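You operate a simulated robot arm through the tools that you are given. There is no shell and no other tool. Be economical: measure what you need, move in short steps, check, and stop when the job is done.

The job below is to be done with a simulated two-armed robot. You get a single attempt, and the scene is never put back.

Task
Pick up the small cream bobbin with one hand, pass it to the other hand and put it on the top of the five-six cabinet. Set down upright: small cream bobbin.

It is judged by the outcome, as a careful person would: the job done as asked, and still so three seconds after it is handed in. It fails if anything else is knocked over, pushed out of place, dropped, spilled or broken.

Robot
Two 6-joint arms with two-finger grippers on one trunk, on a base that drives. Base frame: it is fixed to the floor where the robot stands at the start and does not move with it; the origin is under the middle of the robot, x ahead of it, y to its left, z up; the surface under the hand at the start is at about z = 88. Lengths are in cm, angles in degrees, forces in N, time in s.
The left shoulder is at the start at [3, 17.8, 101.3], the right one opposite. With the tool pointing down near the work surface each hand reaches from about 36 to 84 cm from the robot's upright axis, wherever it stands, measured 20 degrees to its own side. Places, roughly: top of the five-six cabinet (84x24 cm) [-232, -332, 174]. Payload 2.54 kg a hand.
The tool frame of a hand sits at the grasp point between the pads (the TCP): z along the fingers, y along the line on which they close. The tips reach 3 cm beyond it. The gripper opens to 11.6 cm. The gripper's body begins 9.5 cm behind the TCP.
Orientation is that of the tool frame in the base frame, as a unit quaternion [x, y, z, w]. With the fingers straight down and closing along the base's y, the tool's x points along the base's -x, its y along +y and its z along -z.

Tools
- The arms move only by the tool send_rows. It takes "left_commands", "right_commands" or both (then of equal length, played together; a hand with none holds still); each is a list of rows, each an object of numbers (a shift or turn left out is 0, a gripper value left out holds the last): "tx", "ty", "tz": the shift along the tool's x, y, z in cm; "wx", "wy", "wz": the turn, a rotation vector about the tool's x, y, z in degrees; "gripper": the gripper command, from -1 (shut) to 1 (fully open), values between in proportion. In form: [{"tx": .., "ty": .., "tz": .., "wx": .., "wy": .., "wz": .., "gripper": ..}, ...]. A call has 1 to 8 rows; each row shifts and turns the commanded pose from where the row before left it, along the tool's axes as they then stand. Each row takes 0.2 s and may step no farther than 5 cm and 8.6 degrees from the row before; otherwise, or with a gripper value out of range, the whole call is refused. A pose out of reach is approached as far as the arm can. The call stops where the force on the tool passes 40 N (or 10 N more than at its start, if that is more) or the arm is blocked; 0.2 s more then pass. Each finger travels about 15.3 cm/s and halts on what it meets, pressing with about 36 N; the grip force reading is that of the motor and also rises with nothing between the fingers. The clock runs only during rows and for 0.2 s after the last one: add rows that do not move to give the fingers time. The reply holds the time, the measured pose of the TCP, the force on the tool along the base axes, the opening and the grip force, in the units named above and with some noise, with the torque about the TCP (base axes, N m) and any sound that the robot's microphone picked up.
- Cameras (640 x 400 px; columns grow to the right, rows downward): "scene" is now at [4.41, 0.33, 173.04]; the picture's right is [0.01, -1.00, 0.00], its down [-0.84, -0.01, -0.54] and it looks along [0.54, 0.01, -0.84] (base axes); focal length 268 px, centre (320, 200). "left" rides on the left gripper at [6.9, 1.5, -12.2] in its tool frame; the picture's right is [-0.21, 0.98, 0.00], its down [-0.83, -0.18, -0.53] and it looks along [-0.52, -0.11, 0.85] (tool axes); focal length 251 px, centre (320, 200). "right" rides on the right gripper at [6.9, -1.5, -12.2] in its tool frame; the picture's right is [0.21, 0.98, 0.00], its down [-0.83, 0.18, -0.53] and it looks along [-0.52, 0.11, 0.85] (tool axes); focal length 251 px, centre (320, 200). There is no depth. A picture from a camera that has moved, and an enlarged one, comes with that camera's place and axes in the base frame and with its lens. The place of the scene camera against the robot may be out by one fixed shift of up to 1.2 cm in any direction.
- get_image(camera): a new picture of that camera. The clock stands still meanwhile.
- lift_body(by): slides the trunk up (or, below 0, down) by that many cm; the arms and the scene camera ride with it, the base frame stays. It gives what a move gives, with no picture.
- steer(legs): drives the robot by 1 to 6 legs, each [ahead, left, turn to the left] in cm, cm and degrees, along the robot's own axes; the way and the turn of a leg run together, so that a leg with both is an arc; at most 150 cm and 180 degrees a leg. The arms and the cameras ride along, it lands a little off, and it stops where it bumps. It gives what a move gives.
- aim_head(pan, tilt): turns the head with the scene camera to pan (to the left, within 143 degrees either way) and tilt (down, from -29 to 69), counted from straight ahead of the robot. It gives what a move gives.
- inspect(camera, box): a new picture of the part [left, top, right, bottom] of that camera's present view, enlarged. The clock stands still meanwhile.
- job_done(): hands the job in; it is judged then, once.

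Go step by step. Nothing tells you exact positions but the pictures and the camera data: compare them with the known pose of the tool, close in by small moves and look again before you grip or let go. The budget is 120 turns and 108 pictures, counting those below and the enlarged ones. Unless the task says otherwise, let go and move clear before handing in, and close with one line.

The tools are called after ">>>" as name(argument=value, ...) on one line, values as JSON. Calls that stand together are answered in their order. send_rows: Moves the arms, as the interface text tells. Its arguments: {"type":"object","properties":{"left_commands":{"type":"array"},"right_commands":{"type":"array"}},"required":[]} The other tools are called the same way: lift_body (by) slides the trunk up or down; steer (legs) drives the base; aim_head (pan, tilt) turns the head that bears the scene camera; get_image (camera) takes a picture; inspect (camera, box) takes an enlarged picture of a part of a camera's view; job_done () hands the job in.

At the start:

```text
time: 0.0
left_tool_pos: [39.02, 25.2, 110.44]
left_orientation: [-0.001, 1.0, -0.001, 0.0]
left_ft_force: [0.4, 0.1, -0.1]
left_torque: [0.01, 0.0, 0.04]
left_width: 11.6
left_grasp_force: 0.0
right_tool_pos: [47.57, -19.55, 116.26]
right_orientation: [0.0, 1.0, 0.0, 0.0]
right_ft_force: [-0.4, -0.4, 0.5]
right_torque: [-0.03, 0.02, -0.01]
right_width: 11.62
right_grasp_force: 0.1
trunk travel left (down, up): [-22.5, 31.5]
robot x, y, heading: [-0.01, 0.14, 0.1]
head pan, tilt: [0.8, 57.1]
```

scene: 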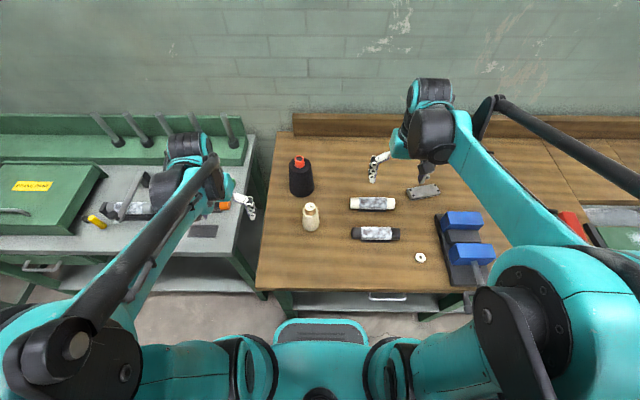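
right: 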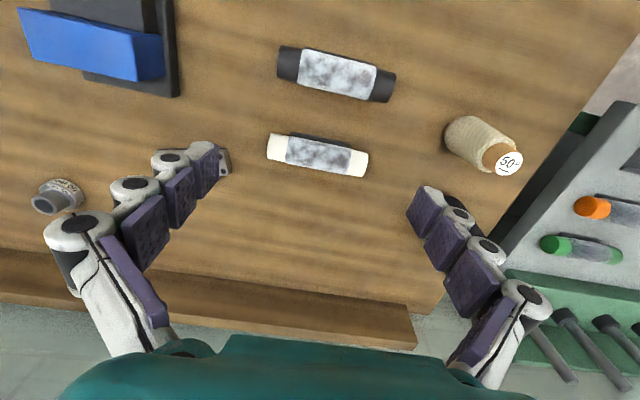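
left: 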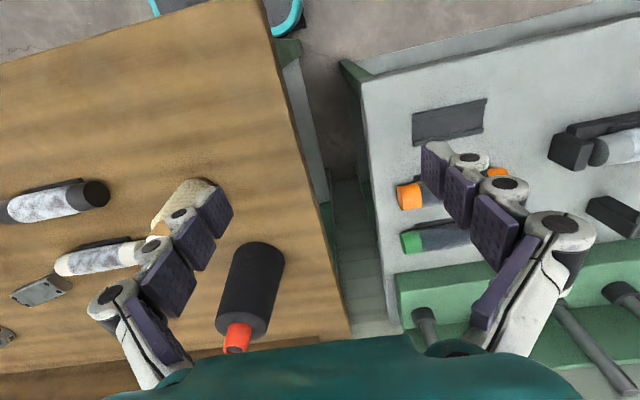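

I see a cream cone-shaped bobbin standing on the bench near (310,217) in the scene view, along with a black one, some labelled tubes and a small white ring. I'll enlarge these first to see which is the small cream bobbin.

>>> inspect(camera="scene", box=[260, 140, 460, 290])

>>> inspect(camera="right", box=[400, 80, 560, 200])

```text
2.67 times, centred on (360, 215) of scene
camera zoom: at [4.41, 0.33, 173.04], right [0.01, -1.0, 0.0], down [-0.84, -0.01, -0.54], along [0.54, 0.01, -0.84], focal length 714 px, centre (213, 160)
```

zoom: 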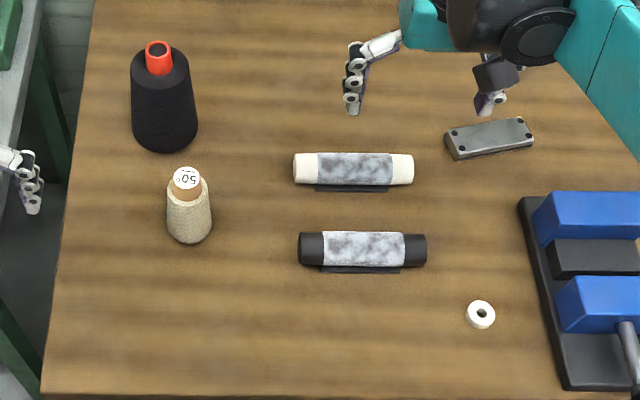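

```text
3.33 times, centred on (480, 140) of right
camera zoom: at [40.62, -21.21, 128.49], right [-0.21, 0.98, 0.0], down [0.83, 0.18, 0.53], along [0.52, 0.11, -0.85], focal length 838 px, centre (-213, 400)
```

zoom: 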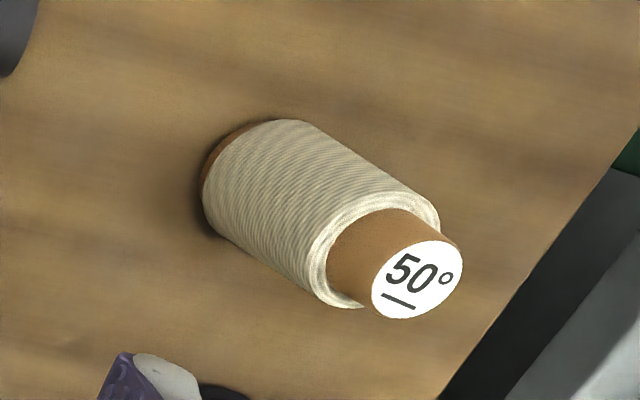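

The 50° bobbin stands at about (48.3, 4.2), roughly 12 cm tall and 5.6 cm across. It is the cream one, and there's a black one behind it at about (62, 8). I'll move the left hand over it, still high, and move the right hand aside a little.

>>> send_rows(left_commands=[{"tx": -1.9, "ty": -4.2, "gripper": 1}, {"tx": -1.9, "ty": -4.2}, {"tx": -1.9, "ty": -4.2}, {"tx": -1.9, "ty": -4.2}, {"tx": -1.7, "ty": -4.2}, {}], right_commands=[{"ty": -3}, {"ty": -3}, {"ty": -3}, {}, {}, {}])

>>> get_image(camera="left")

>>> get_image(camera="scene")

```text
time: 1.4
left_tool_pos: [48.39, 4.07, 110.59]
left_orientation: [0.001, 1.0, 0.0, 0.001]
left_ft_force: [0.4, 0.5, 0.0]
left_torque: [-0.01, 0.0, 0.01]
left_width: 11.6
left_grasp_force: 0.1
right_tool_pos: [47.36, -28.5, 116.53]
right_orientation: [0.0, 1.0, 0.001, -0.001]
right_ft_force: [-0.6, 0.2, -0.2]
right_torque: [-0.04, -0.02, 0.01]
right_width: 11.58
right_grasp_force: 0.1
trunk travel left (down, up): [-22.5, 31.5]
robot x, y, heading: [-0.0, -0.08, -0.2]
head pan, tilt: [0.8, 57.1]
```

```text
102 pictures are left
camera left: at [41.45, 5.7, 122.83], right [0.21, 0.98, 0.0], down [0.83, -0.18, 0.53], along [0.52, -0.12, -0.85], focal length 251 px, centre (320, 200)
```

left: 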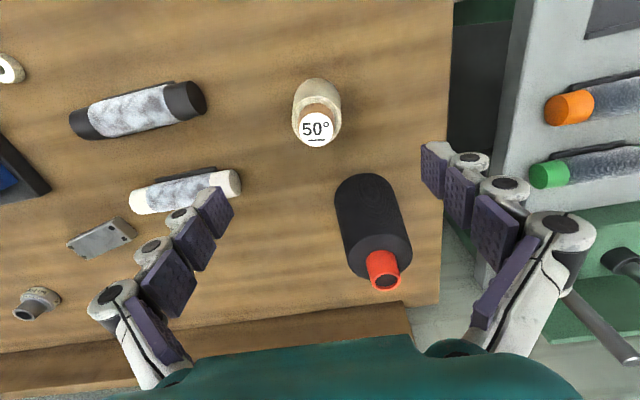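

```text
101 pictures are left
camera scene: at [4.34, 0.46, 173.05], right [0.01, -1.0, 0.0], down [-0.84, -0.01, -0.54], along [0.54, 0.01, -0.84], focal length 268 px, centre (320, 200)
```

scene: 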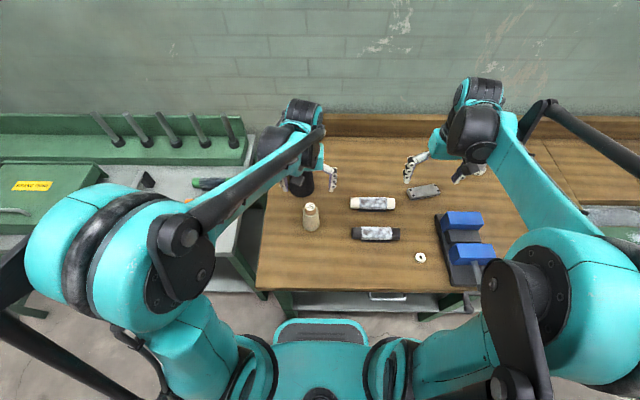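

The bobbin's axis works out at about (48.0, 3.9), with its top near z = 100. I'm lowering the left hand to z of about 96, fingers still open.

>>> send_rows(left_commands=[{"tx": 0.4, "ty": -0.15, "tz": 4}, {"tz": 4}, {"tz": 3}, {"tz": 2}, {"tz": 1.4}, {}])

>>> get_image(camera="left")

>>> inspect(camera="scene", box=[260, 140, 420, 240])

```text
time: 2.8
left_tool_pos: [47.84, 3.88, 96.04]
left_orientation: [-0.001, 1.0, -0.001, 0.0]
left_ft_force: [0.0, -0.8, -0.2]
left_torque: [0.01, 0.01, -0.03]
left_width: 11.6
left_grasp_force: 0.1
right_tool_pos: [47.4, -28.51, 116.34]
right_orientation: [0.0, 1.0, -0.001, -0.001]
right_ft_force: [0.7, -0.1, 0.1]
right_torque: [-0.01, 0.02, 0.0]
right_width: 11.59
right_grasp_force: 0.1
trunk travel left (down, up): [-22.5, 31.5]
robot x, y, heading: [0.12, -0.2, 0.1]
head pan, tilt: [0.8, 57.1]
```

```text
100 pictures are left
camera left: at [40.87, 5.41, 108.38], right [0.21, 0.98, 0.0], down [0.83, -0.18, 0.53], along [0.52, -0.11, -0.85], focal length 251 px, centre (320, 200)
```

left: 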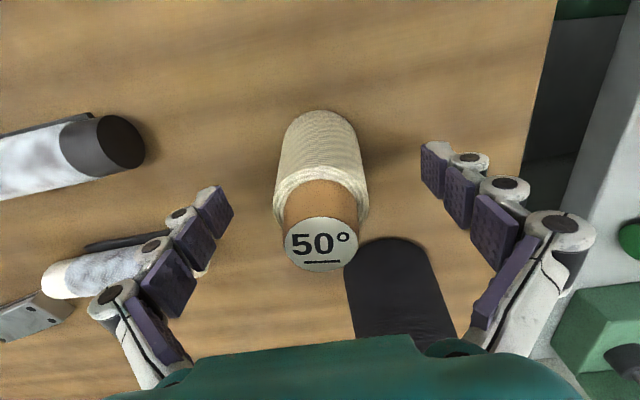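

```text
4.00 times, centred on (340, 190) of scene
camera zoom: at [4.37, 0.34, 173.05], right [0.01, -1.0, 0.0], down [-0.84, -0.01, -0.54], along [0.54, 0.01, -0.84], focal length 1071 px, centre (240, 240)
```

zoom: 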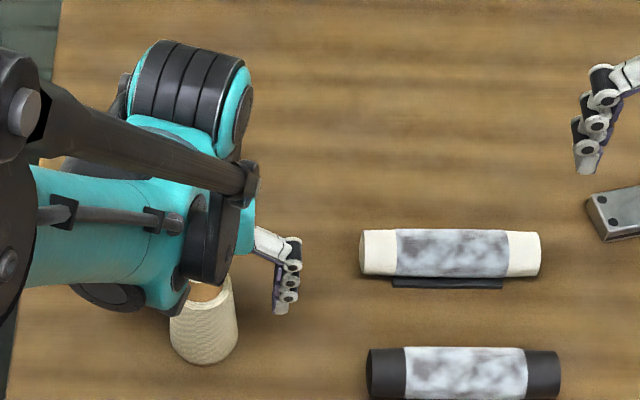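

The fingers straddle the bobbin, and it sits centred at about (48, 3.9) between the pads. Closing now.

>>> send_rows(left_commands=[{"gripper": 0.3}, {"gripper": -0.1}, {"gripper": -0.4}, {"gripper": -1}, {}, {}])

>>> get_image(camera="left")

```text
time: 4.2
left_tool_pos: [47.77, 3.79, 96.22]
left_orientation: [0.0, 1.0, 0.0, 0.0]
left_ft_force: [1.1, 0.5, 3.1]
left_torque: [-0.01, 0.0, -0.04]
left_width: 5.3
left_grasp_force: 35.9
right_tool_pos: [47.43, -28.5, 116.41]
right_orientation: [0.0, 1.0, -0.001, 0.0]
right_ft_force: [-0.3, 1.3, 0.0]
right_torque: [-0.03, 0.01, -0.03]
right_width: 11.57
right_grasp_force: 0.1
trunk travel left (down, up): [-22.5, 31.5]
robot x, y, heading: [-0.24, -0.0, -0.0]
head pan, tilt: [0.8, 57.1]
```

```text
98 pictures are left
camera left: at [40.88, 5.41, 108.4], right [0.21, 0.98, 0.0], down [0.83, -0.18, 0.53], along [0.52, -0.11, -0.85], focal length 251 px, centre (320, 200)
```

left: 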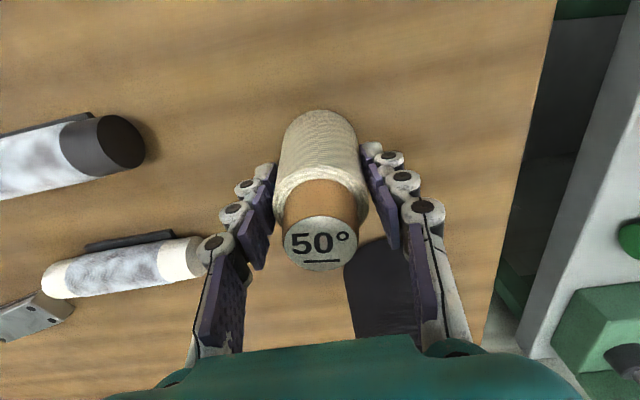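

Gripped at 5.3 cm, with the bobbin upright. I'm lifting it about 24 cm straight up.

>>> send_rows(left_commands=[{"tz": -1}, {"tz": -3}, {"tz": -4}, {"tz": -4}, {"tz": -4}, {"tz": -4}, {"tz": -4}, {}])

>>> get_image(camera="left")

>>> get_image(camera="scene")

```text
time: 6.0
left_tool_pos: [48.05, 3.69, 120.37]
left_orientation: [0.0, 1.0, 0.0, 0.0]
left_ft_force: [0.0, 0.5, -1.5]
left_torque: [-0.02, 0.01, 0.0]
left_width: 5.26
left_grasp_force: 36.3
right_tool_pos: [47.44, -28.59, 116.44]
right_orientation: [0.0, 1.0, 0.001, 0.0]
right_ft_force: [0.3, 0.3, -0.3]
right_torque: [0.01, 0.06, -0.03]
right_width: 11.6
right_grasp_force: 0.1
trunk travel left (down, up): [-22.5, 31.5]
robot x, y, heading: [0.09, -0.23, 0.0]
head pan, tilt: [0.8, 57.1]
```

```text
97 pictures are left
camera left: at [41.07, 5.27, 132.61], right [0.21, 0.98, 0.0], down [0.83, -0.18, 0.53], along [0.52, -0.11, -0.85], focal length 251 px, centre (320, 200)
```

left: 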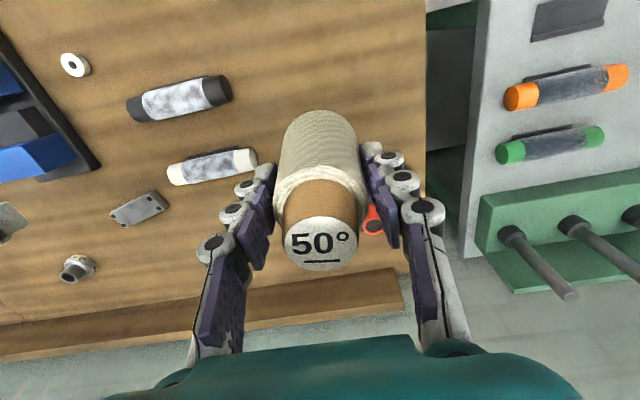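

```text
96 pictures are left
camera scene: at [4.49, 0.32, 173.04], right [0.01, -1.0, 0.0], down [-0.84, -0.01, -0.54], along [0.54, 0.01, -0.84], focal length 268 px, centre (320, 200)
```

scene: 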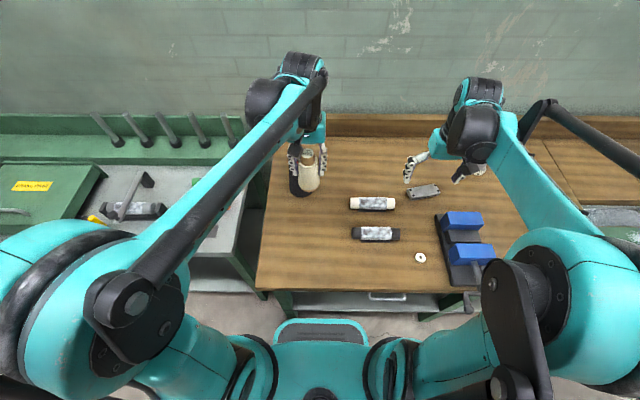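

The bobbin is held upright with its base at about z = 112. Next I'll turn the right hand so its fingers point left and 30° down, starting with the pitch.

>>> send_rows(right_commands=[{"wy": -8.57}, {"wy": -8.57}, {"wy": -8.57}, {"wy": -8.57}, {"wy": -8.57}, {"wy": -8.57}, {"wy": -8.58}, {}])

>>> send_rows(right_commands=[{"wx": -7.36, "wz": -4.25}, {"wx": -7.36, "wz": -4.25}, {"wx": -7.36, "wz": -4.25}, {"wx": -7.36, "wz": -4.25}, {"wx": -7.36, "wz": -4.25}, {"wx": -7.36, "wz": -4.25}, {"wx": -7.36, "wz": -4.25}, {}])

>>> get_image(camera="scene")

```text
time: 7.8
left_tool_pos: [47.84, 3.76, 120.42]
left_orientation: [0.0, 1.0, 0.001, 0.0]
left_ft_force: [0.3, 0.6, -1.6]
left_torque: [0.0, -0.02, 0.02]
left_width: 5.27
left_grasp_force: 36.0
right_tool_pos: [47.6, -28.52, 116.26]
right_orientation: [0.0, 0.866, 0.0, 0.501]
right_ft_force: [0.2, 0.2, 0.0]
right_torque: [0.02, 0.0, -0.04]
right_width: 11.61
right_grasp_force: 0.1
trunk travel left (down, up): [-22.5, 31.5]
robot x, y, heading: [0.01, 0.11, -0.1]
head pan, tilt: [0.8, 57.1]
```

```text
time: 9.6
left_tool_pos: [47.96, 3.71, 120.39]
left_orientation: [0.0, 1.0, 0.0, 0.0]
left_ft_force: [-0.8, -0.7, -1.8]
left_torque: [-0.01, 0.0, -0.02]
left_width: 5.3
left_grasp_force: 35.6
right_tool_pos: [47.41, -28.54, 116.39]
right_orientation: [-0.431, 0.752, 0.248, 0.434]
right_ft_force: [-0.4, 0.6, 0.1]
right_torque: [-0.04, 0.03, -0.04]
right_width: 11.64
right_grasp_force: 0.0
trunk travel left (down, up): [-22.5, 31.5]
robot x, y, heading: [0.35, 0.36, -0.1]
head pan, tilt: [0.8, 57.1]
```

```text
95 pictures are left
camera scene: at [4.34, 0.38, 173.05], right [0.01, -1.0, 0.0], down [-0.84, -0.01, -0.54], along [0.54, 0.01, -0.84], focal length 268 px, centre (320, 200)
```

scene: 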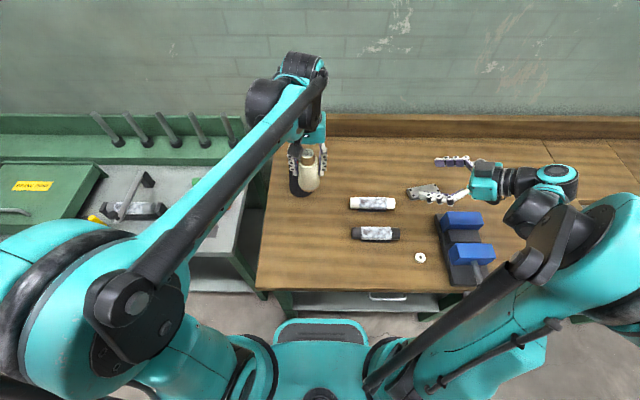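

The right wrist turns fine. I'll finish the yaw to 90° and advance along +y to about 15 cm short of the bobbin.

>>> send_rows(right_commands=[{"wx": -6.6, "wz": -3.81}, {"wx": -6.6, "wz": -3.81}, {"wx": -6.6, "wz": -3.81}, {"wx": -6.6, "wz": -3.81}, {"tx": -2.12, "tz": 3.68, "ty": -0.4}, {"tx": -2.12, "tz": 3.68}, {"tx": -2.12, "tz": 3.68}, {"tx": -2.12, "tz": 3.68}])

>>> get_image(camera="right")

>>> get_image(camera="scene")

```text
time: 11.4
left_tool_pos: [48.06, 3.79, 120.45]
left_orientation: [0.0, 1.0, -0.001, 0.0]
left_ft_force: [-0.7, 0.6, -0.6]
left_torque: [-0.04, -0.01, -0.02]
left_width: 5.28
left_grasp_force: 36.1
right_tool_pos: [50.38, -8.13, 116.32]
right_orientation: [-0.612, 0.613, 0.353, 0.353]
right_ft_force: [-0.4, 0.8, -0.2]
right_torque: [-0.07, 0.0, 0.01]
right_width: 11.58
right_grasp_force: 0.1
right hand out of reach, approached as far as the arm can: row 4
trunk travel left (down, up): [-22.5, 31.5]
robot x, y, heading: [-0.12, 0.22, 0.4]
head pan, tilt: [0.8, 57.1]
```

```text
94 pictures are left
camera right: at [51.89, -22.33, 116.43], right [-0.98, -0.11, -0.19], down [-0.18, -0.05, 0.98], along [-0.11, 0.99, 0.03], focal length 251 px, centre (320, 200)
```

right: 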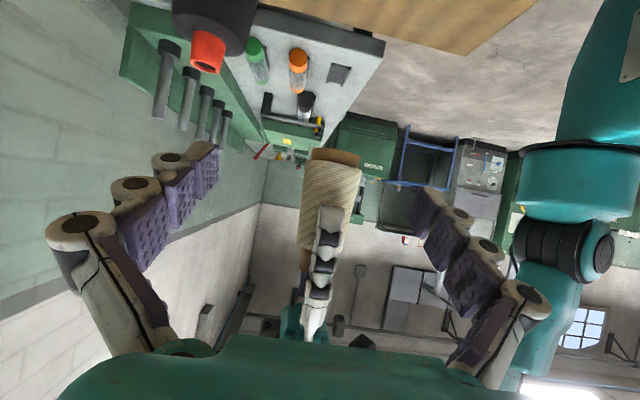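

```text
93 pictures are left
camera scene: at [4.4, 0.49, 173.04], right [0.01, -1.0, 0.0], down [-0.84, -0.01, -0.54], along [0.54, 0.01, -0.84], focal length 268 px, centre (320, 200)
```

scene: 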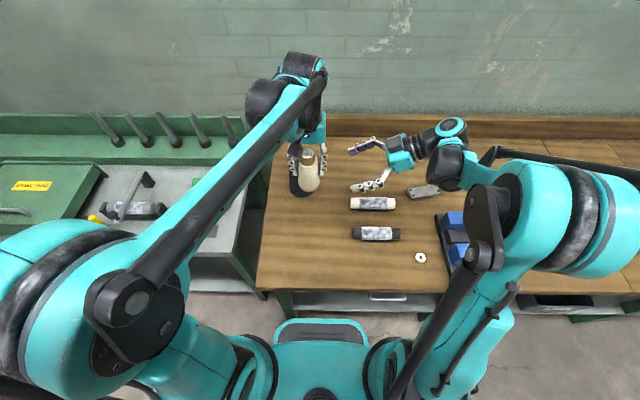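

The right hand is at (50.4, -8.1) and the bobbin is at (48.0, 3.8) with its base at z of about 112. I'll correct x by -2.3, then move in around the lower part of the bobbin.

>>> send_rows(right_commands=[{"ty": 2.3}, {"tx": -1.5, "tz": 2.6}, {"tx": -1.5, "tz": 2.6}, {}])

>>> get_image(camera="right")

```text
time: 12.4
left_tool_pos: [48.04, 3.71, 120.38]
left_orientation: [0.0, 1.0, 0.0, 0.0]
left_ft_force: [-1.0, -0.6, -1.6]
left_torque: [0.01, 0.04, 0.02]
left_width: 5.3
left_grasp_force: 35.9
right_tool_pos: [48.13, -2.27, 116.21]
right_orientation: [-0.612, 0.612, 0.354, 0.354]
right_ft_force: [0.6, -0.6, 0.7]
right_torque: [-0.01, 0.0, -0.04]
right_width: 11.6
right_grasp_force: 0.0
trunk travel left (down, up): [-22.5, 31.5]
robot x, y, heading: [0.11, 0.57, -0.1]
head pan, tilt: [0.8, 57.1]
```

```text
92 pictures are left
camera right: at [49.67, -16.36, 116.33], right [-0.98, -0.11, -0.19], down [-0.18, -0.05, 0.98], along [-0.11, 0.99, 0.03], focal length 251 px, centre (320, 200)
```

right: 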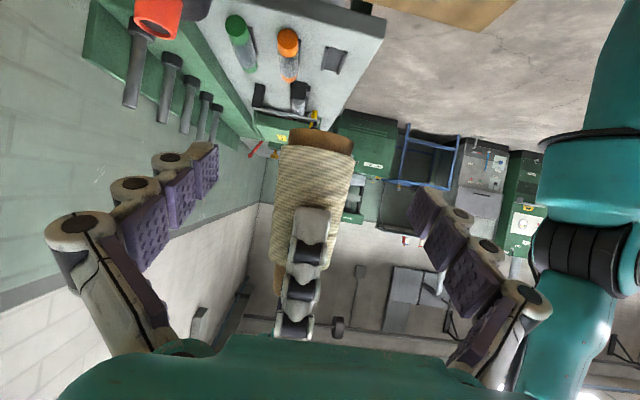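

The bobbin is centred between the open right fingers. I'm advancing 5.3 cm in small steps.

>>> send_rows(right_commands=[{"tx": -0.9, "tz": 1.55}, {"tx": -0.9, "tz": 1.55}, {"tx": -0.85, "tz": 1.5}, {}])

>>> get_image(camera="right")

>>> get_image(camera="left")

>>> inspect(camera="scene", box=[260, 100, 420, 200])

```text
time: 13.4
left_tool_pos: [47.94, 3.72, 120.46]
left_orientation: [0.0, 1.0, 0.0, 0.001]
left_ft_force: [0.5, 0.1, -0.9]
left_torque: [0.0, 0.05, 0.01]
left_width: 5.28
left_grasp_force: 36.2
right_tool_pos: [47.91, 3.22, 116.26]
right_orientation: [-0.612, 0.613, 0.353, 0.353]
right_ft_force: [0.6, -0.5, -0.4]
right_torque: [0.02, 0.01, -0.03]
right_width: 11.62
right_grasp_force: 0.2
trunk travel left (down, up): [-22.5, 31.5]
robot x, y, heading: [0.14, -0.27, -0.1]
head pan, tilt: [0.8, 57.1]
```

```text
91 pictures are left
camera right: at [49.38, -10.97, 116.38], right [-0.98, -0.11, -0.19], down [-0.18, -0.05, 0.98], along [-0.11, 0.99, 0.03], focal length 251 px, centre (320, 200)
```

right: 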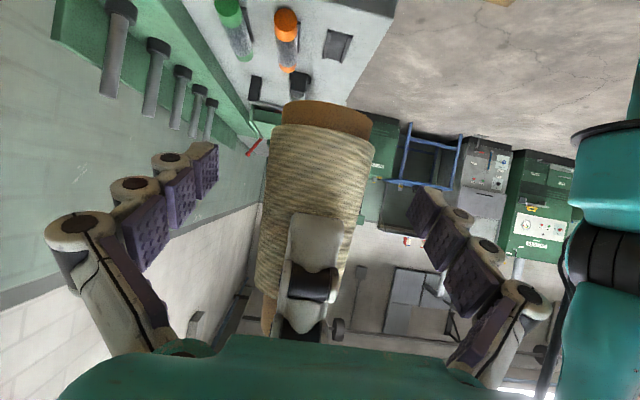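

```text
90 pictures are left
camera left: at [41.04, 5.22, 132.58], right [0.21, 0.98, 0.0], down [0.83, -0.18, 0.53], along [0.52, -0.11, -0.85], focal length 251 px, centre (320, 200)
```

left: 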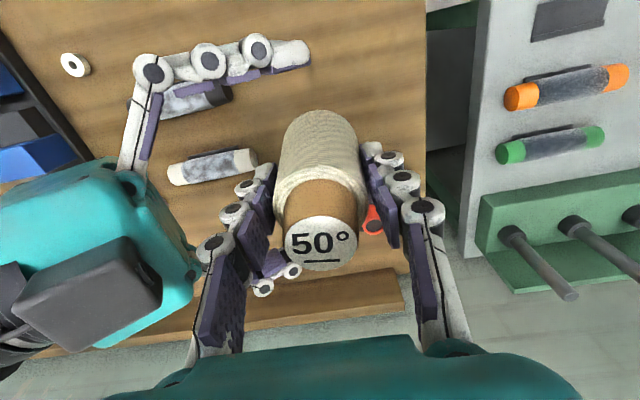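

```text
4.00 times, centred on (340, 150) of scene
camera zoom: at [4.43, 0.27, 173.04], right [0.01, -1.0, 0.0], down [-0.84, -0.01, -0.54], along [0.54, 0.01, -0.84], focal length 1071 px, centre (240, 400)
```

zoom: 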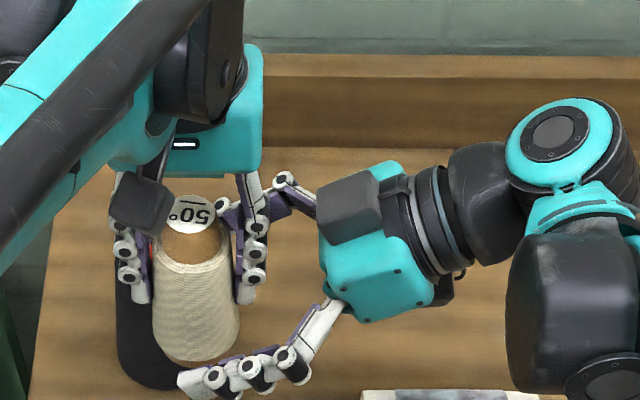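

The spacing between the two hands is clear. I'll go in 0.8 cm more and close the right gripper on the lower part.

>>> send_rows(right_commands=[{"tx": -0.4, "tz": 0.7}, {"gripper": 0.4}, {"gripper": 0.1}, {"gripper": -0.2}, {"gripper": -1}, {}, {}])

>>> get_image(camera="right")

>>> get_image(camera="left")

```text
time: 15.0
left_tool_pos: [47.84, 3.71, 120.4]
left_orientation: [-0.001, 1.0, 0.0, -0.002]
left_ft_force: [-23.7, 3.5, -4.6]
left_torque: [0.14, 1.07, 0.01]
left_width: 5.27
left_grasp_force: 35.7
right_tool_pos: [48.02, 3.9, 116.23]
right_orientation: [-0.611, 0.613, 0.353, 0.355]
right_ft_force: [23.6, -3.0, 2.4]
right_torque: [-0.02, -0.1, 0.0]
right_width: 5.55
right_grasp_force: 35.9
trunk travel left (down, up): [-22.5, 31.5]
robot x, y, heading: [0.38, -0.11, -0.3]
head pan, tilt: [0.8, 57.1]
```

```text
88 pictures are left
camera right: at [49.5, -10.22, 116.29], right [-0.98, -0.1, -0.19], down [-0.18, -0.05, 0.98], along [-0.11, 0.99, 0.03], focal length 251 px, centre (320, 200)
```

right: 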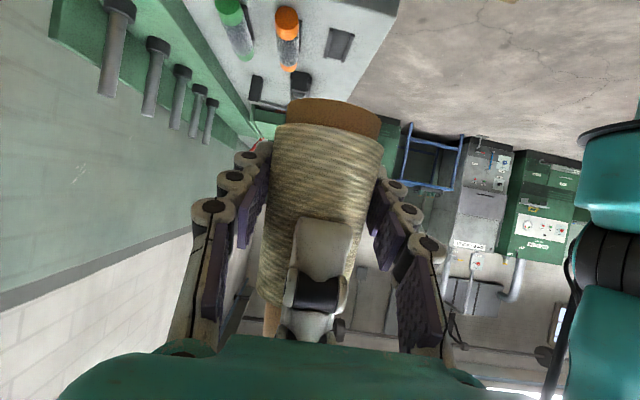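

```text
87 pictures are left
camera left: at [40.98, 5.28, 132.59], right [0.21, 0.98, 0.0], down [0.83, -0.18, 0.53], along [0.52, -0.11, -0.85], focal length 251 px, centre (320, 200)
```

left: 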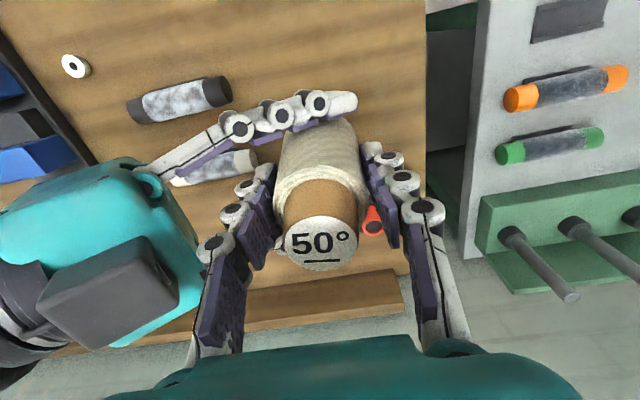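

Both hands hold the bobbin, with about 24 N of side force between them. I'll ease the right hand slightly toward +x before releasing.

>>> send_rows(right_commands=[{"ty": -0.15}, {}])

```text
time: 15.6
left_tool_pos: [47.88, 3.85, 120.44]
left_orientation: [0.0, 1.0, 0.001, -0.001]
left_ft_force: [-18.5, 9.7, -5.7]
left_torque: [0.33, 1.06, 0.03]
left_width: 5.28
left_grasp_force: 36.2
right_tool_pos: [48.04, 3.99, 116.25]
right_orientation: [-0.612, 0.613, 0.353, 0.354]
right_ft_force: [19.8, -10.2, 4.2]
right_torque: [0.06, -0.27, 0.01]
right_width: 5.53
right_grasp_force: 36.1
trunk travel left (down, up): [-22.5, 31.5]
robot x, y, heading: [0.28, 0.16, 0.1]
head pan, tilt: [0.8, 57.1]
```

>>> send_rows(right_commands=[{"ty": -0.3, "tx": 0.1, "tz": -0.15}, {"ty": -0.15}, {}])

```text
time: 16.4
left_tool_pos: [48.25, 3.63, 120.32]
left_orientation: [0.0, 1.0, 0.0, 0.003]
left_ft_force: [22.0, 0.2, 9.3]
left_torque: [0.04, -1.04, 0.06]
left_width: 5.29
left_grasp_force: 36.1
right_tool_pos: [48.42, 3.94, 116.39]
right_orientation: [0.614, -0.612, -0.355, -0.351]
right_ft_force: [-22.3, -0.5, -8.8]
right_torque: [-0.01, 0.11, -0.16]
right_width: 5.52
right_grasp_force: 35.8
trunk travel left (down, up): [-22.5, 31.5]
robot x, y, heading: [-0.13, -0.18, 0.1]
head pan, tilt: [0.8, 57.1]
```

The force has flipped sign, so I'll back off about half of that last shift.

>>> send_rows(right_commands=[{"ty": 0.22}, {}])

```text
time: 17.0
left_tool_pos: [48.04, 3.61, 120.4]
left_orientation: [0.0, 1.0, -0.001, 0.002]
left_ft_force: [21.7, -5.8, 15.0]
left_torque: [-0.22, -0.98, -0.08]
left_width: 5.31
left_grasp_force: 36.1
right_tool_pos: [48.41, 3.77, 116.21]
right_orientation: [0.613, -0.612, -0.354, -0.353]
right_ft_force: [-22.4, 5.5, -14.3]
right_torque: [-0.02, 0.01, 0.09]
right_width: 5.51
right_grasp_force: 36.7
trunk travel left (down, up): [-22.5, 31.5]
robot x, y, heading: [0.34, -0.21, -0.3]
head pan, tilt: [0.8, 57.1]
```

>>> send_rows(right_commands=[{"ty": 0.12}, {}, {}])

```text
time: 17.8
left_tool_pos: [47.92, 3.7, 120.37]
left_orientation: [0.0, 1.0, -0.001, 0.001]
left_ft_force: [14.6, -11.7, 14.8]
left_torque: [-0.5, -0.75, -0.04]
left_width: 5.3
left_grasp_force: 36.2
right_tool_pos: [48.26, 3.77, 116.32]
right_orientation: [0.613, -0.612, -0.354, -0.353]
right_ft_force: [-15.0, 11.5, -14.9]
right_torque: [0.04, 0.11, -0.01]
right_width: 5.53
right_grasp_force: 36.1
trunk travel left (down, up): [-22.5, 31.5]
robot x, y, heading: [-0.12, 0.01, -0.1]
head pan, tilt: [0.8, 57.1]
```

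The remaining force is modest and the right grip is firm, so I'm opening the left gripper now.

>>> send_rows(left_commands=[{"gripper": 0.1}, {"gripper": 0.4}, {"gripper": 1}, {}, {}])

>>> get_image(camera="left")

>>> get_image(camera="right")

```text
time: 19.0
left_tool_pos: [48.01, 3.8, 120.41]
left_orientation: [-0.001, 1.0, 0.0, 0.0]
left_ft_force: [-6.1, 24.0, 1.2]
left_torque: [-1.36, -0.31, -0.44]
left_width: 10.09
left_grasp_force: 0.0
right_tool_pos: [48.33, 3.71, 116.33]
right_orientation: [-0.611, 0.613, 0.354, 0.354]
right_ft_force: [5.5, -23.7, -1.3]
right_torque: [2.35, 0.57, 0.47]
right_width: 5.5
right_grasp_force: 36.1
trunk travel left (down, up): [-22.5, 31.5]
robot x, y, heading: [0.04, -0.03, 0.0]
head pan, tilt: [0.8, 57.1]
```

```text
86 pictures are left
camera left: at [41.03, 5.33, 132.6], right [0.21, 0.98, 0.0], down [0.83, -0.18, 0.53], along [0.52, -0.11, -0.85], focal length 251 px, centre (320, 200)
```

left: 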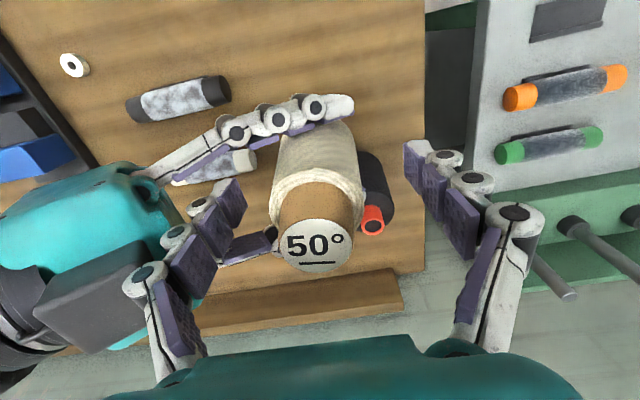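

```text
85 pictures are left
camera right: at [49.74, -10.4, 116.34], right [-0.98, -0.11, -0.19], down [-0.18, -0.05, 0.98], along [-0.11, 0.99, 0.03], focal length 251 px, centre (320, 200)
```

right: 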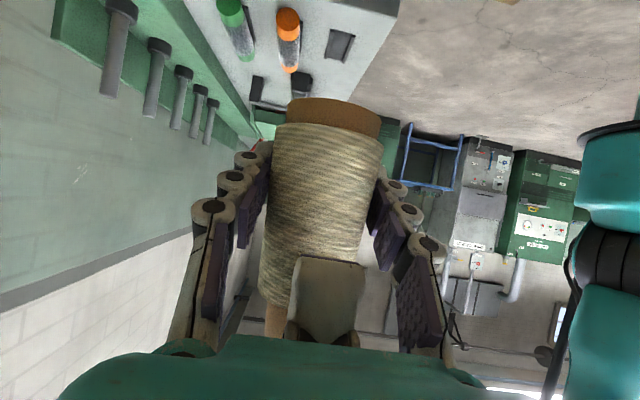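

The bobbin stayed put in the right grip, but the left finger is pressing on the right hand's housing. I'll narrow the left gripper to about 8 cm and then lift it straight up.

>>> send_rows(left_commands=[{"gripper": 0.36}, {}])

>>> send_rows(left_commands=[{"tz": -2}, {"tz": -3}, {"tz": -4}, {"tz": -4}, {"tz": -4}, {}])

>>> get_image(camera="left")

>>> get_image(camera="right")

```text
time: 19.6
left_tool_pos: [48.03, 3.74, 120.36]
left_orientation: [0.001, 1.0, 0.0, 0.001]
left_ft_force: [-0.5, -0.2, 0.4]
left_torque: [0.0, -0.01, 0.01]
left_width: 7.9
left_grasp_force: 0.0
right_tool_pos: [48.12, 3.84, 116.3]
right_orientation: [-0.612, 0.613, 0.353, 0.354]
right_ft_force: [-0.5, -0.5, -0.7]
right_torque: [-0.03, 0.01, 0.0]
right_width: 5.52
right_grasp_force: 36.4
trunk travel left (down, up): [-22.5, 31.5]
robot x, y, heading: [-0.15, 0.02, 0.1]
head pan, tilt: [0.8, 57.1]
```

```text
time: 21.0
left_tool_pos: [48.01, 4.03, 137.0]
left_orientation: [0.0, 1.0, 0.001, 0.0]
left_ft_force: [-1.3, 0.4, 0.1]
left_torque: [-0.01, -0.03, -0.01]
left_width: 7.93
left_grasp_force: 0.0
right_tool_pos: [48.32, 3.8, 116.27]
right_orientation: [0.613, -0.612, -0.354, -0.353]
right_ft_force: [0.2, -1.3, -0.2]
right_torque: [-0.01, 0.01, 0.0]
right_width: 5.51
right_grasp_force: 35.4
trunk travel left (down, up): [-22.5, 31.5]
robot x, y, heading: [0.37, -0.32, 0.2]
head pan, tilt: [0.8, 57.1]
```

```text
84 pictures are left
camera left: at [40.97, 5.5, 149.2], right [0.21, 0.98, 0.0], down [0.83, -0.18, 0.53], along [0.52, -0.11, -0.85], focal length 251 px, centre (320, 200)
```

left: 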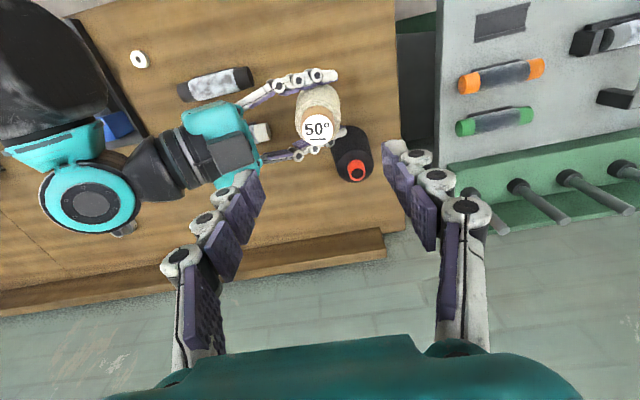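

```text
83 pictures are left
camera right: at [49.71, -10.32, 116.35], right [-0.98, -0.11, -0.19], down [-0.18, -0.05, 0.98], along [-0.11, 0.99, 0.03], focal length 251 px, centre (320, 200)
```

right: 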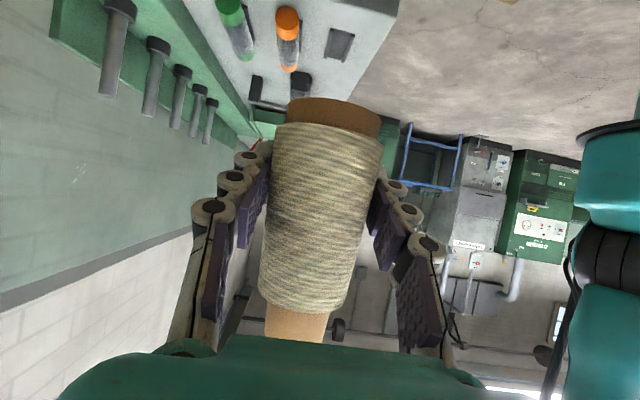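

The right hand has the bobbin upright and the left hand is clear. I'll park the left hand off to its side, raise the right hand and draw it back toward its own side.

>>> send_rows(left_commands=[{"ty": 4}, {"ty": 4}, {"ty": 4}, {"ty": 4}, {"ty": 4, "tx": 2}, {"tx": 4}, {"tx": 4}, {}], right_commands=[{"tx": -3.46, "tz": -2}, {"tx": -3.46, "tz": -2}, {"tx": 2.2, "tz": -3.8}, {"tx": 2.2, "tz": -3.8}, {"tx": 2.2, "tz": -3.8}, {"tx": 2.2, "tz": -3.8}, {"tx": 2.2, "tz": -3.8}, {}])

>>> send_rows(right_commands=[{"wx": 7.36, "wz": 4.25}, {"wx": 7.36, "wz": 4.25}, {"wx": 7.36, "wz": 4.25}, {"wx": 7.36, "wz": 4.25}, {"wx": 7.36, "wz": 4.25}, {"wx": 7.36, "wz": 4.25}, {"wx": 7.36, "wz": 4.25}, {}])

>>> get_image(camera="scene")

```text
time: 22.8
left_tool_pos: [38.12, 23.79, 136.97]
left_orientation: [0.0, 1.0, 0.0, 0.0]
left_ft_force: [0.2, 0.4, -0.1]
left_torque: [-0.01, 0.02, 0.0]
left_width: 7.9
left_grasp_force: 0.1
right_tool_pos: [48.41, -18.03, 124.45]
right_orientation: [-0.612, 0.613, 0.353, 0.353]
right_ft_force: [0.2, 0.1, -2.1]
right_torque: [-0.05, 0.02, 0.03]
right_width: 5.53
right_grasp_force: 36.2
trunk travel left (down, up): [-22.5, 31.5]
robot x, y, heading: [0.21, 0.28, -0.4]
head pan, tilt: [0.8, 57.1]
```

```text
time: 24.6
left_tool_pos: [38.07, 23.59, 136.97]
left_orientation: [0.0, 1.0, 0.0, 0.0]
left_ft_force: [1.0, 0.1, 0.1]
left_torque: [0.05, 0.05, -0.01]
left_width: 7.91
left_grasp_force: 0.0
right_tool_pos: [48.27, -18.36, 124.21]
right_orientation: [-0.226, 0.836, 0.131, 0.482]
right_ft_force: [-0.4, -0.3, -1.3]
right_torque: [0.0, 0.02, 0.04]
right_width: 5.51
right_grasp_force: 35.8
trunk travel left (down, up): [-22.5, 31.5]
robot x, y, heading: [0.24, -0.26, -0.1]
head pan, tilt: [0.8, 57.1]
```

```text
82 pictures are left
camera scene: at [4.52, 0.27, 173.04], right [0.01, -1.0, 0.0], down [-0.84, -0.01, -0.54], along [0.54, 0.01, -0.84], focal length 268 px, centre (320, 200)
```

scene: 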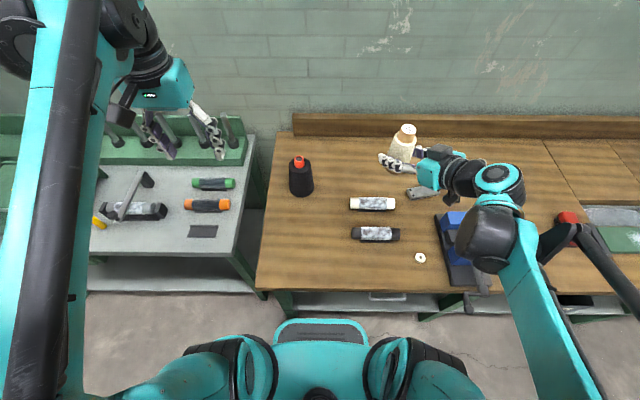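

The bobbin is upright in the right hand, with the fingers pointing forward and 30° to the left. I'll pull it back, raise the trunk and look toward the cabinet.

>>> send_rows(right_commands=[{"tz": -3, "tx": 1.73, "ty": 2}, {"tz": -3, "tx": 1.73, "ty": 2}, {}])

>>> lift_body(by=31)

>>> aim_head(pan=-125, tilt=12)

>>> get_image(camera="scene")

```text
time: 25.4
left_tool_pos: [38.07, 23.67, 136.97]
left_orientation: [0.0, 1.0, 0.0, 0.0]
left_ft_force: [0.4, -0.1, 0.6]
left_torque: [0.03, 0.02, -0.03]
left_width: 7.88
left_grasp_force: 0.1
right_tool_pos: [40.26, -18.64, 124.48]
right_orientation: [-0.228, 0.835, 0.132, 0.483]
right_ft_force: [-0.2, 0.5, -1.9]
right_torque: [0.03, -0.01, 0.02]
right_width: 5.52
right_grasp_force: 36.0
trunk travel left (down, up): [-22.5, 31.5]
robot x, y, heading: [0.21, 0.09, -0.1]
head pan, tilt: [0.8, 57.1]
```

```text
time: 28.5
left_tool_pos: [38.06, 23.68, 168.05]
left_orientation: [0.001, 1.0, 0.001, 0.001]
left_ft_force: [-0.7, 0.9, 0.4]
left_torque: [0.03, -0.01, -0.02]
left_width: 7.87
left_grasp_force: 0.1
right_tool_pos: [40.23, -18.53, 155.43]
right_orientation: [-0.228, 0.835, 0.132, 0.483]
right_ft_force: [-0.8, -0.9, -2.3]
right_torque: [0.0, -0.02, 0.0]
right_width: 5.54
right_grasp_force: 36.3
trunk travel left (down, up): [-53.5, 0.5]
robot x, y, heading: [0.1, 0.13, 0.0]
head pan, tilt: [0.8, 57.1]
```

```text
time: 30.5
left_tool_pos: [38.07, 23.76, 168.09]
left_orientation: [0.0, 1.0, 0.0, 0.0]
left_ft_force: [0.3, 0.0, 0.1]
left_torque: [-0.02, -0.01, -0.02]
left_width: 7.88
left_grasp_force: 0.0
right_tool_pos: [40.37, -18.51, 155.5]
right_orientation: [-0.228, 0.836, 0.132, 0.482]
right_ft_force: [-0.6, -0.2, -2.0]
right_torque: [0.0, -0.03, 0.02]
right_width: 5.53
right_grasp_force: 36.2
trunk travel left (down, up): [-53.5, 0.5]
robot x, y, heading: [0.11, 0.16, -0.3]
head pan, tilt: [-125.0, 12.0]
```

```text
81 pictures are left
camera scene: at [-7.91, -7.42, 210.82], right [-0.82, 0.57, 0.0], down [0.12, 0.17, -0.98], along [-0.56, -0.8, -0.21], focal length 268 px, centre (320, 200)
```

scene: 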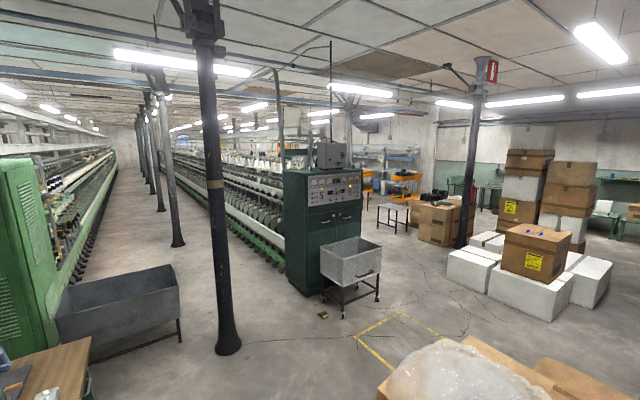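

The green cabinet at the end of the spinning frame projects to about (319,169), which matches the given place. I'll zoom in on it and on the ground in between.

>>> inspect(camera="scene", box=[250, 120, 410, 220])

>>> aim_head(pan=-100, tilt=45)

>>> get_image(camera="scene")

>>> aim_head(pan=-143, tilt=40)

>>> get_image(camera="scene")

```text
4.00 times, centred on (330, 170) of scene
camera zoom: at [-7.91, -7.42, 210.82], right [-0.82, 0.57, 0.0], down [0.12, 0.17, -0.98], along [-0.56, -0.8, -0.21], focal length 1071 px, centre (280, 320)
```

zoom: 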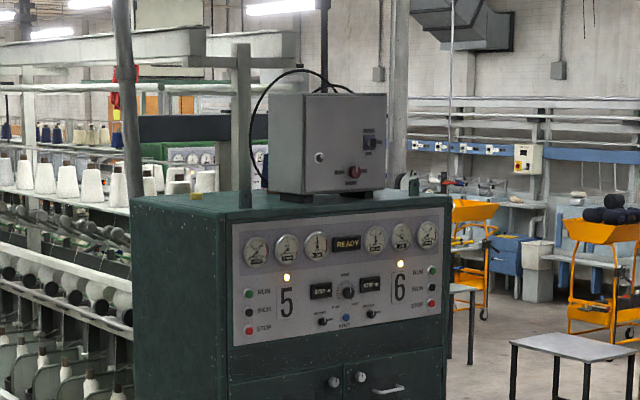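

```text
time: 31.5
left_tool_pos: [38.09, 23.76, 168.11]
left_orientation: [-0.001, 1.0, 0.0, 0.0]
left_ft_force: [0.0, -1.3, -0.7]
left_torque: [0.02, 0.02, -0.01]
left_width: 7.88
left_grasp_force: 0.1
right_tool_pos: [40.34, -18.58, 155.62]
right_orientation: [-0.228, 0.835, 0.132, 0.482]
right_ft_force: [-0.5, 0.2, -1.5]
right_torque: [0.02, 0.01, 0.05]
right_width: 5.51
right_grasp_force: 36.0
trunk travel left (down, up): [-53.5, 0.5]
robot x, y, heading: [0.01, -0.0, -0.0]
head pan, tilt: [-100.0, 45.0]
```

```text
79 pictures are left
camera scene: at [-3.99, -7.78, 205.66], right [-0.98, 0.17, 0.0], down [0.12, 0.7, -0.71], along [-0.12, -0.7, -0.71], focal length 268 px, centre (320, 200)
```

scene: 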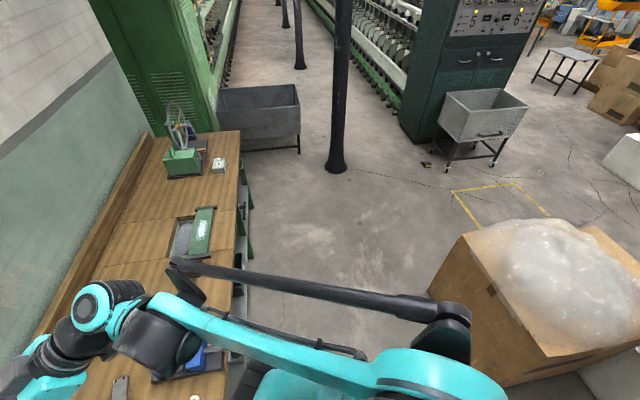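

```text
time: 32.6
left_tool_pos: [37.98, 23.66, 168.1]
left_orientation: [0.0, 1.0, 0.0, -0.001]
left_ft_force: [0.0, -1.1, 0.1]
left_torque: [-0.02, -0.01, 0.0]
left_width: 7.88
left_grasp_force: 0.0
right_tool_pos: [40.39, -18.48, 155.44]
right_orientation: [-0.228, 0.835, 0.132, 0.483]
right_ft_force: [-0.2, -0.4, -1.6]
right_torque: [0.02, 0.02, -0.01]
right_width: 5.5
right_grasp_force: 35.6
trunk travel left (down, up): [-53.5, 0.5]
robot x, y, heading: [0.04, -0.08, 0.1]
head pan, tilt: [-143.0, 40.0]
```

```text
78 pictures are left
camera scene: at [-9.35, -4.9, 206.37], right [-0.6, 0.8, 0.0], down [0.51, 0.39, -0.77], along [-0.61, -0.46, -0.64], focal length 268 px, centre (320, 200)
```

scene: 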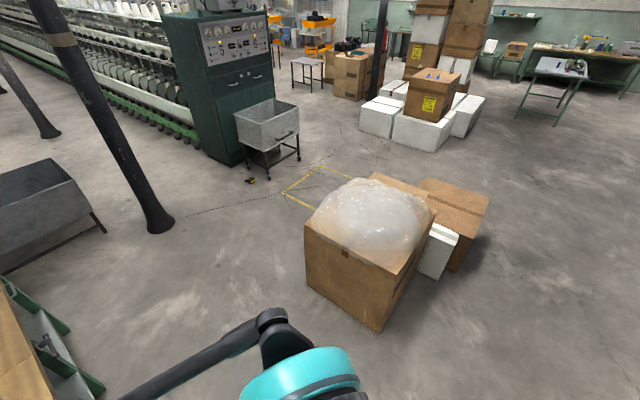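

The 5-6 cabinet carries a control box on top, and a grey cart stands in front of it, so its left side (from here) may be the better way in. I'll zoom in on the foot of the cabinet to find its corners on the floor.

>>> inspect(camera="scene", box=[140, 0, 340, 200])

>>> aim_head(pan=-123, tilt=28)

>>> inspect(camera="scene", box=[200, 60, 440, 260])

```text
2.00 times, centred on (240, 100) of scene
camera zoom: at [-9.35, -4.9, 206.37], right [-0.6, 0.8, 0.0], down [0.51, 0.39, -0.77], along [-0.61, -0.46, -0.64], focal length 536 px, centre (480, 400)
```

zoom: 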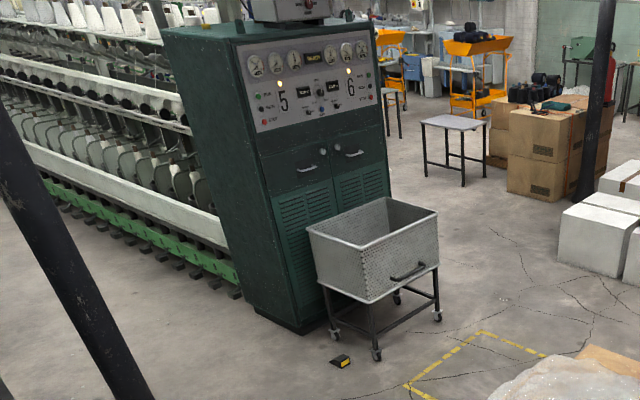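

```text
time: 33.5
left_tool_pos: [37.85, 23.57, 168.04]
left_orientation: [0.0, 1.0, 0.0, 0.001]
left_ft_force: [1.0, 0.0, 0.0]
left_torque: [0.03, 0.02, 0.0]
left_width: 7.89
left_grasp_force: 0.0
right_tool_pos: [40.29, -18.57, 155.37]
right_orientation: [-0.228, 0.835, 0.132, 0.482]
right_ft_force: [0.3, 0.3, -1.9]
right_torque: [-0.04, 0.03, 0.05]
right_width: 5.53
right_grasp_force: 36.2
trunk travel left (down, up): [-53.5, 0.5]
robot x, y, heading: [-0.18, -0.04, -0.1]
head pan, tilt: [-123.0, 28.0]
```

```text
2.00 times, centred on (320, 160) of scene
camera zoom: at [-7.55, -7.41, 208.22], right [-0.84, 0.55, 0.0], down [0.26, 0.39, -0.88], along [-0.48, -0.74, -0.47], focal length 536 px, centre (320, 280)
```

zoom: 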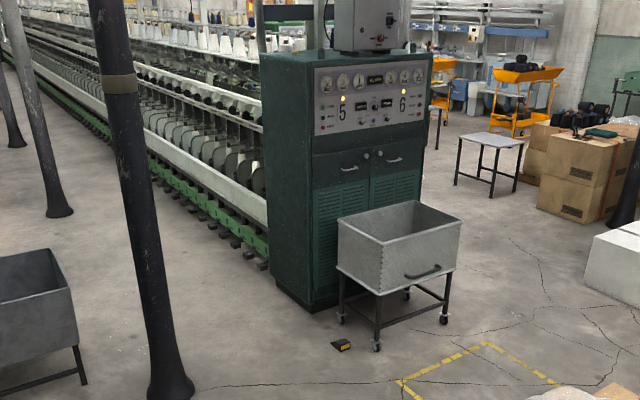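

I've worked out the layout as follows:

| Item | Position |
|---|---|
| Cabinet left side | x ≈ -184, y from -297 to -352 |
| Cart | x -200 to -263, y -234 to -275 |
| Pole | (-68, -263) |
| Carton | x < -108, y from -24 to -90 |

I'll come up the aisle and place from the cabinet's left side, facing -x. First I'll back off the bench, turn and drive partway.

>>> steer(legs=[[-45, 0, 0], [0, 0, -90], [150, 0, 0]])

>>> aim_head(pan=35, tilt=35)

>>> get_image(camera="scene")

>>> aim_head(pan=-40, tilt=30)

>>> get_image(camera="scene")

```text
time: 47.0
left_tool_pos: [-27.24, -187.36, 168.0]
left_orientation: [0.718, 0.696, 0.001, 0.001]
left_ft_force: [0.3, 0.0, -0.5]
left_torque: [0.02, 0.0, 0.02]
left_width: 7.9
left_grasp_force: 0.1
right_tool_pos: [-69.43, -188.28, 155.47]
right_orientation: [0.441, 0.745, -0.255, 0.43]
right_ft_force: [-0.3, 0.1, -1.9]
right_torque: [0.01, -0.04, -0.03]
right_width: 5.5
right_grasp_force: 35.6
trunk travel left (down, up): [-53.5, 0.5]
robot x, y, heading: [-49.6, -148.72, -91.9]
head pan, tilt: [-123.0, 28.0]
```

```text
time: 49.5
left_tool_pos: [-27.11, -187.34, 168.17]
left_orientation: [0.718, 0.696, 0.0, -0.001]
left_ft_force: [-1.4, -0.4, -0.2]
left_torque: [0.0, -0.04, -0.01]
left_width: 7.9
left_grasp_force: 0.1
right_tool_pos: [-69.39, -188.3, 155.5]
right_orientation: [0.441, 0.745, -0.255, 0.43]
right_ft_force: [-0.3, 0.7, -1.4]
right_torque: [0.01, 0.02, 0.0]
right_width: 5.5
right_grasp_force: 36.5
trunk travel left (down, up): [-53.5, 0.5]
robot x, y, heading: [-49.37, -148.6, -91.7]
head pan, tilt: [35.0, 35.0]
```

```text
75 pictures are left
camera scene: at [-44.33, -152.8, 207.13], right [-0.84, -0.55, 0.0], down [-0.31, 0.48, -0.82], along [0.45, -0.69, -0.57], focal length 268 px, centre (320, 200)
```

scene: 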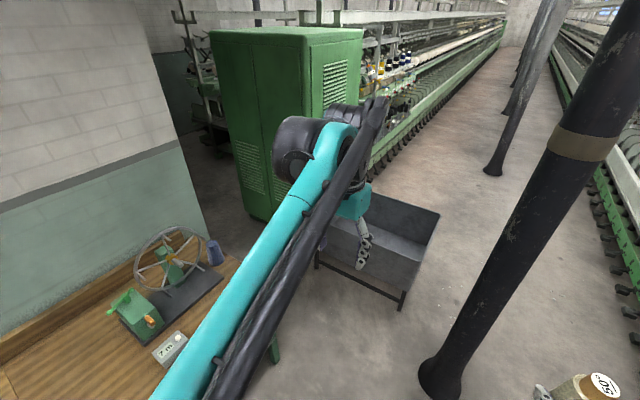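

```text
time: 50.9
left_tool_pos: [-27.11, -187.36, 168.04]
left_orientation: [0.718, 0.696, 0.001, 0.0]
left_ft_force: [0.7, -0.1, -0.6]
left_torque: [-0.04, 0.0, -0.02]
left_width: 7.86
left_grasp_force: 0.0
right_tool_pos: [-69.44, -188.4, 155.53]
right_orientation: [0.441, 0.745, -0.255, 0.431]
right_ft_force: [-0.3, -0.4, -2.0]
right_torque: [0.01, 0.02, 0.01]
right_width: 5.5
right_grasp_force: 36.4
trunk travel left (down, up): [-53.5, 0.5]
robot x, y, heading: [-49.66, -148.32, -92.0]
head pan, tilt: [-40.0, 30.0]
```

```text
74 pictures are left
camera scene: at [-55.17, -152.18, 207.91], right [-0.75, 0.67, 0.0], down [0.33, 0.37, -0.87], along [-0.58, -0.65, -0.5], focal length 268 px, centre (320, 200)
```

scene: 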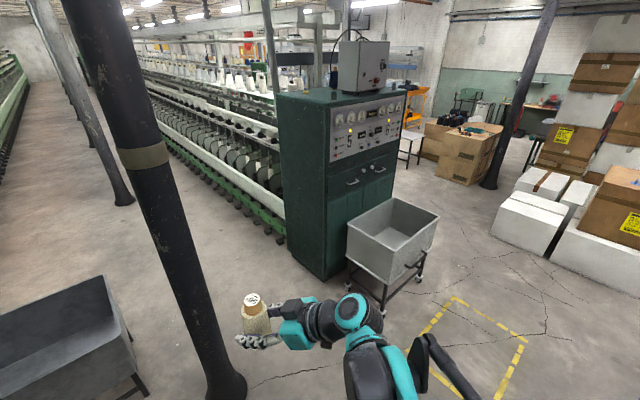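

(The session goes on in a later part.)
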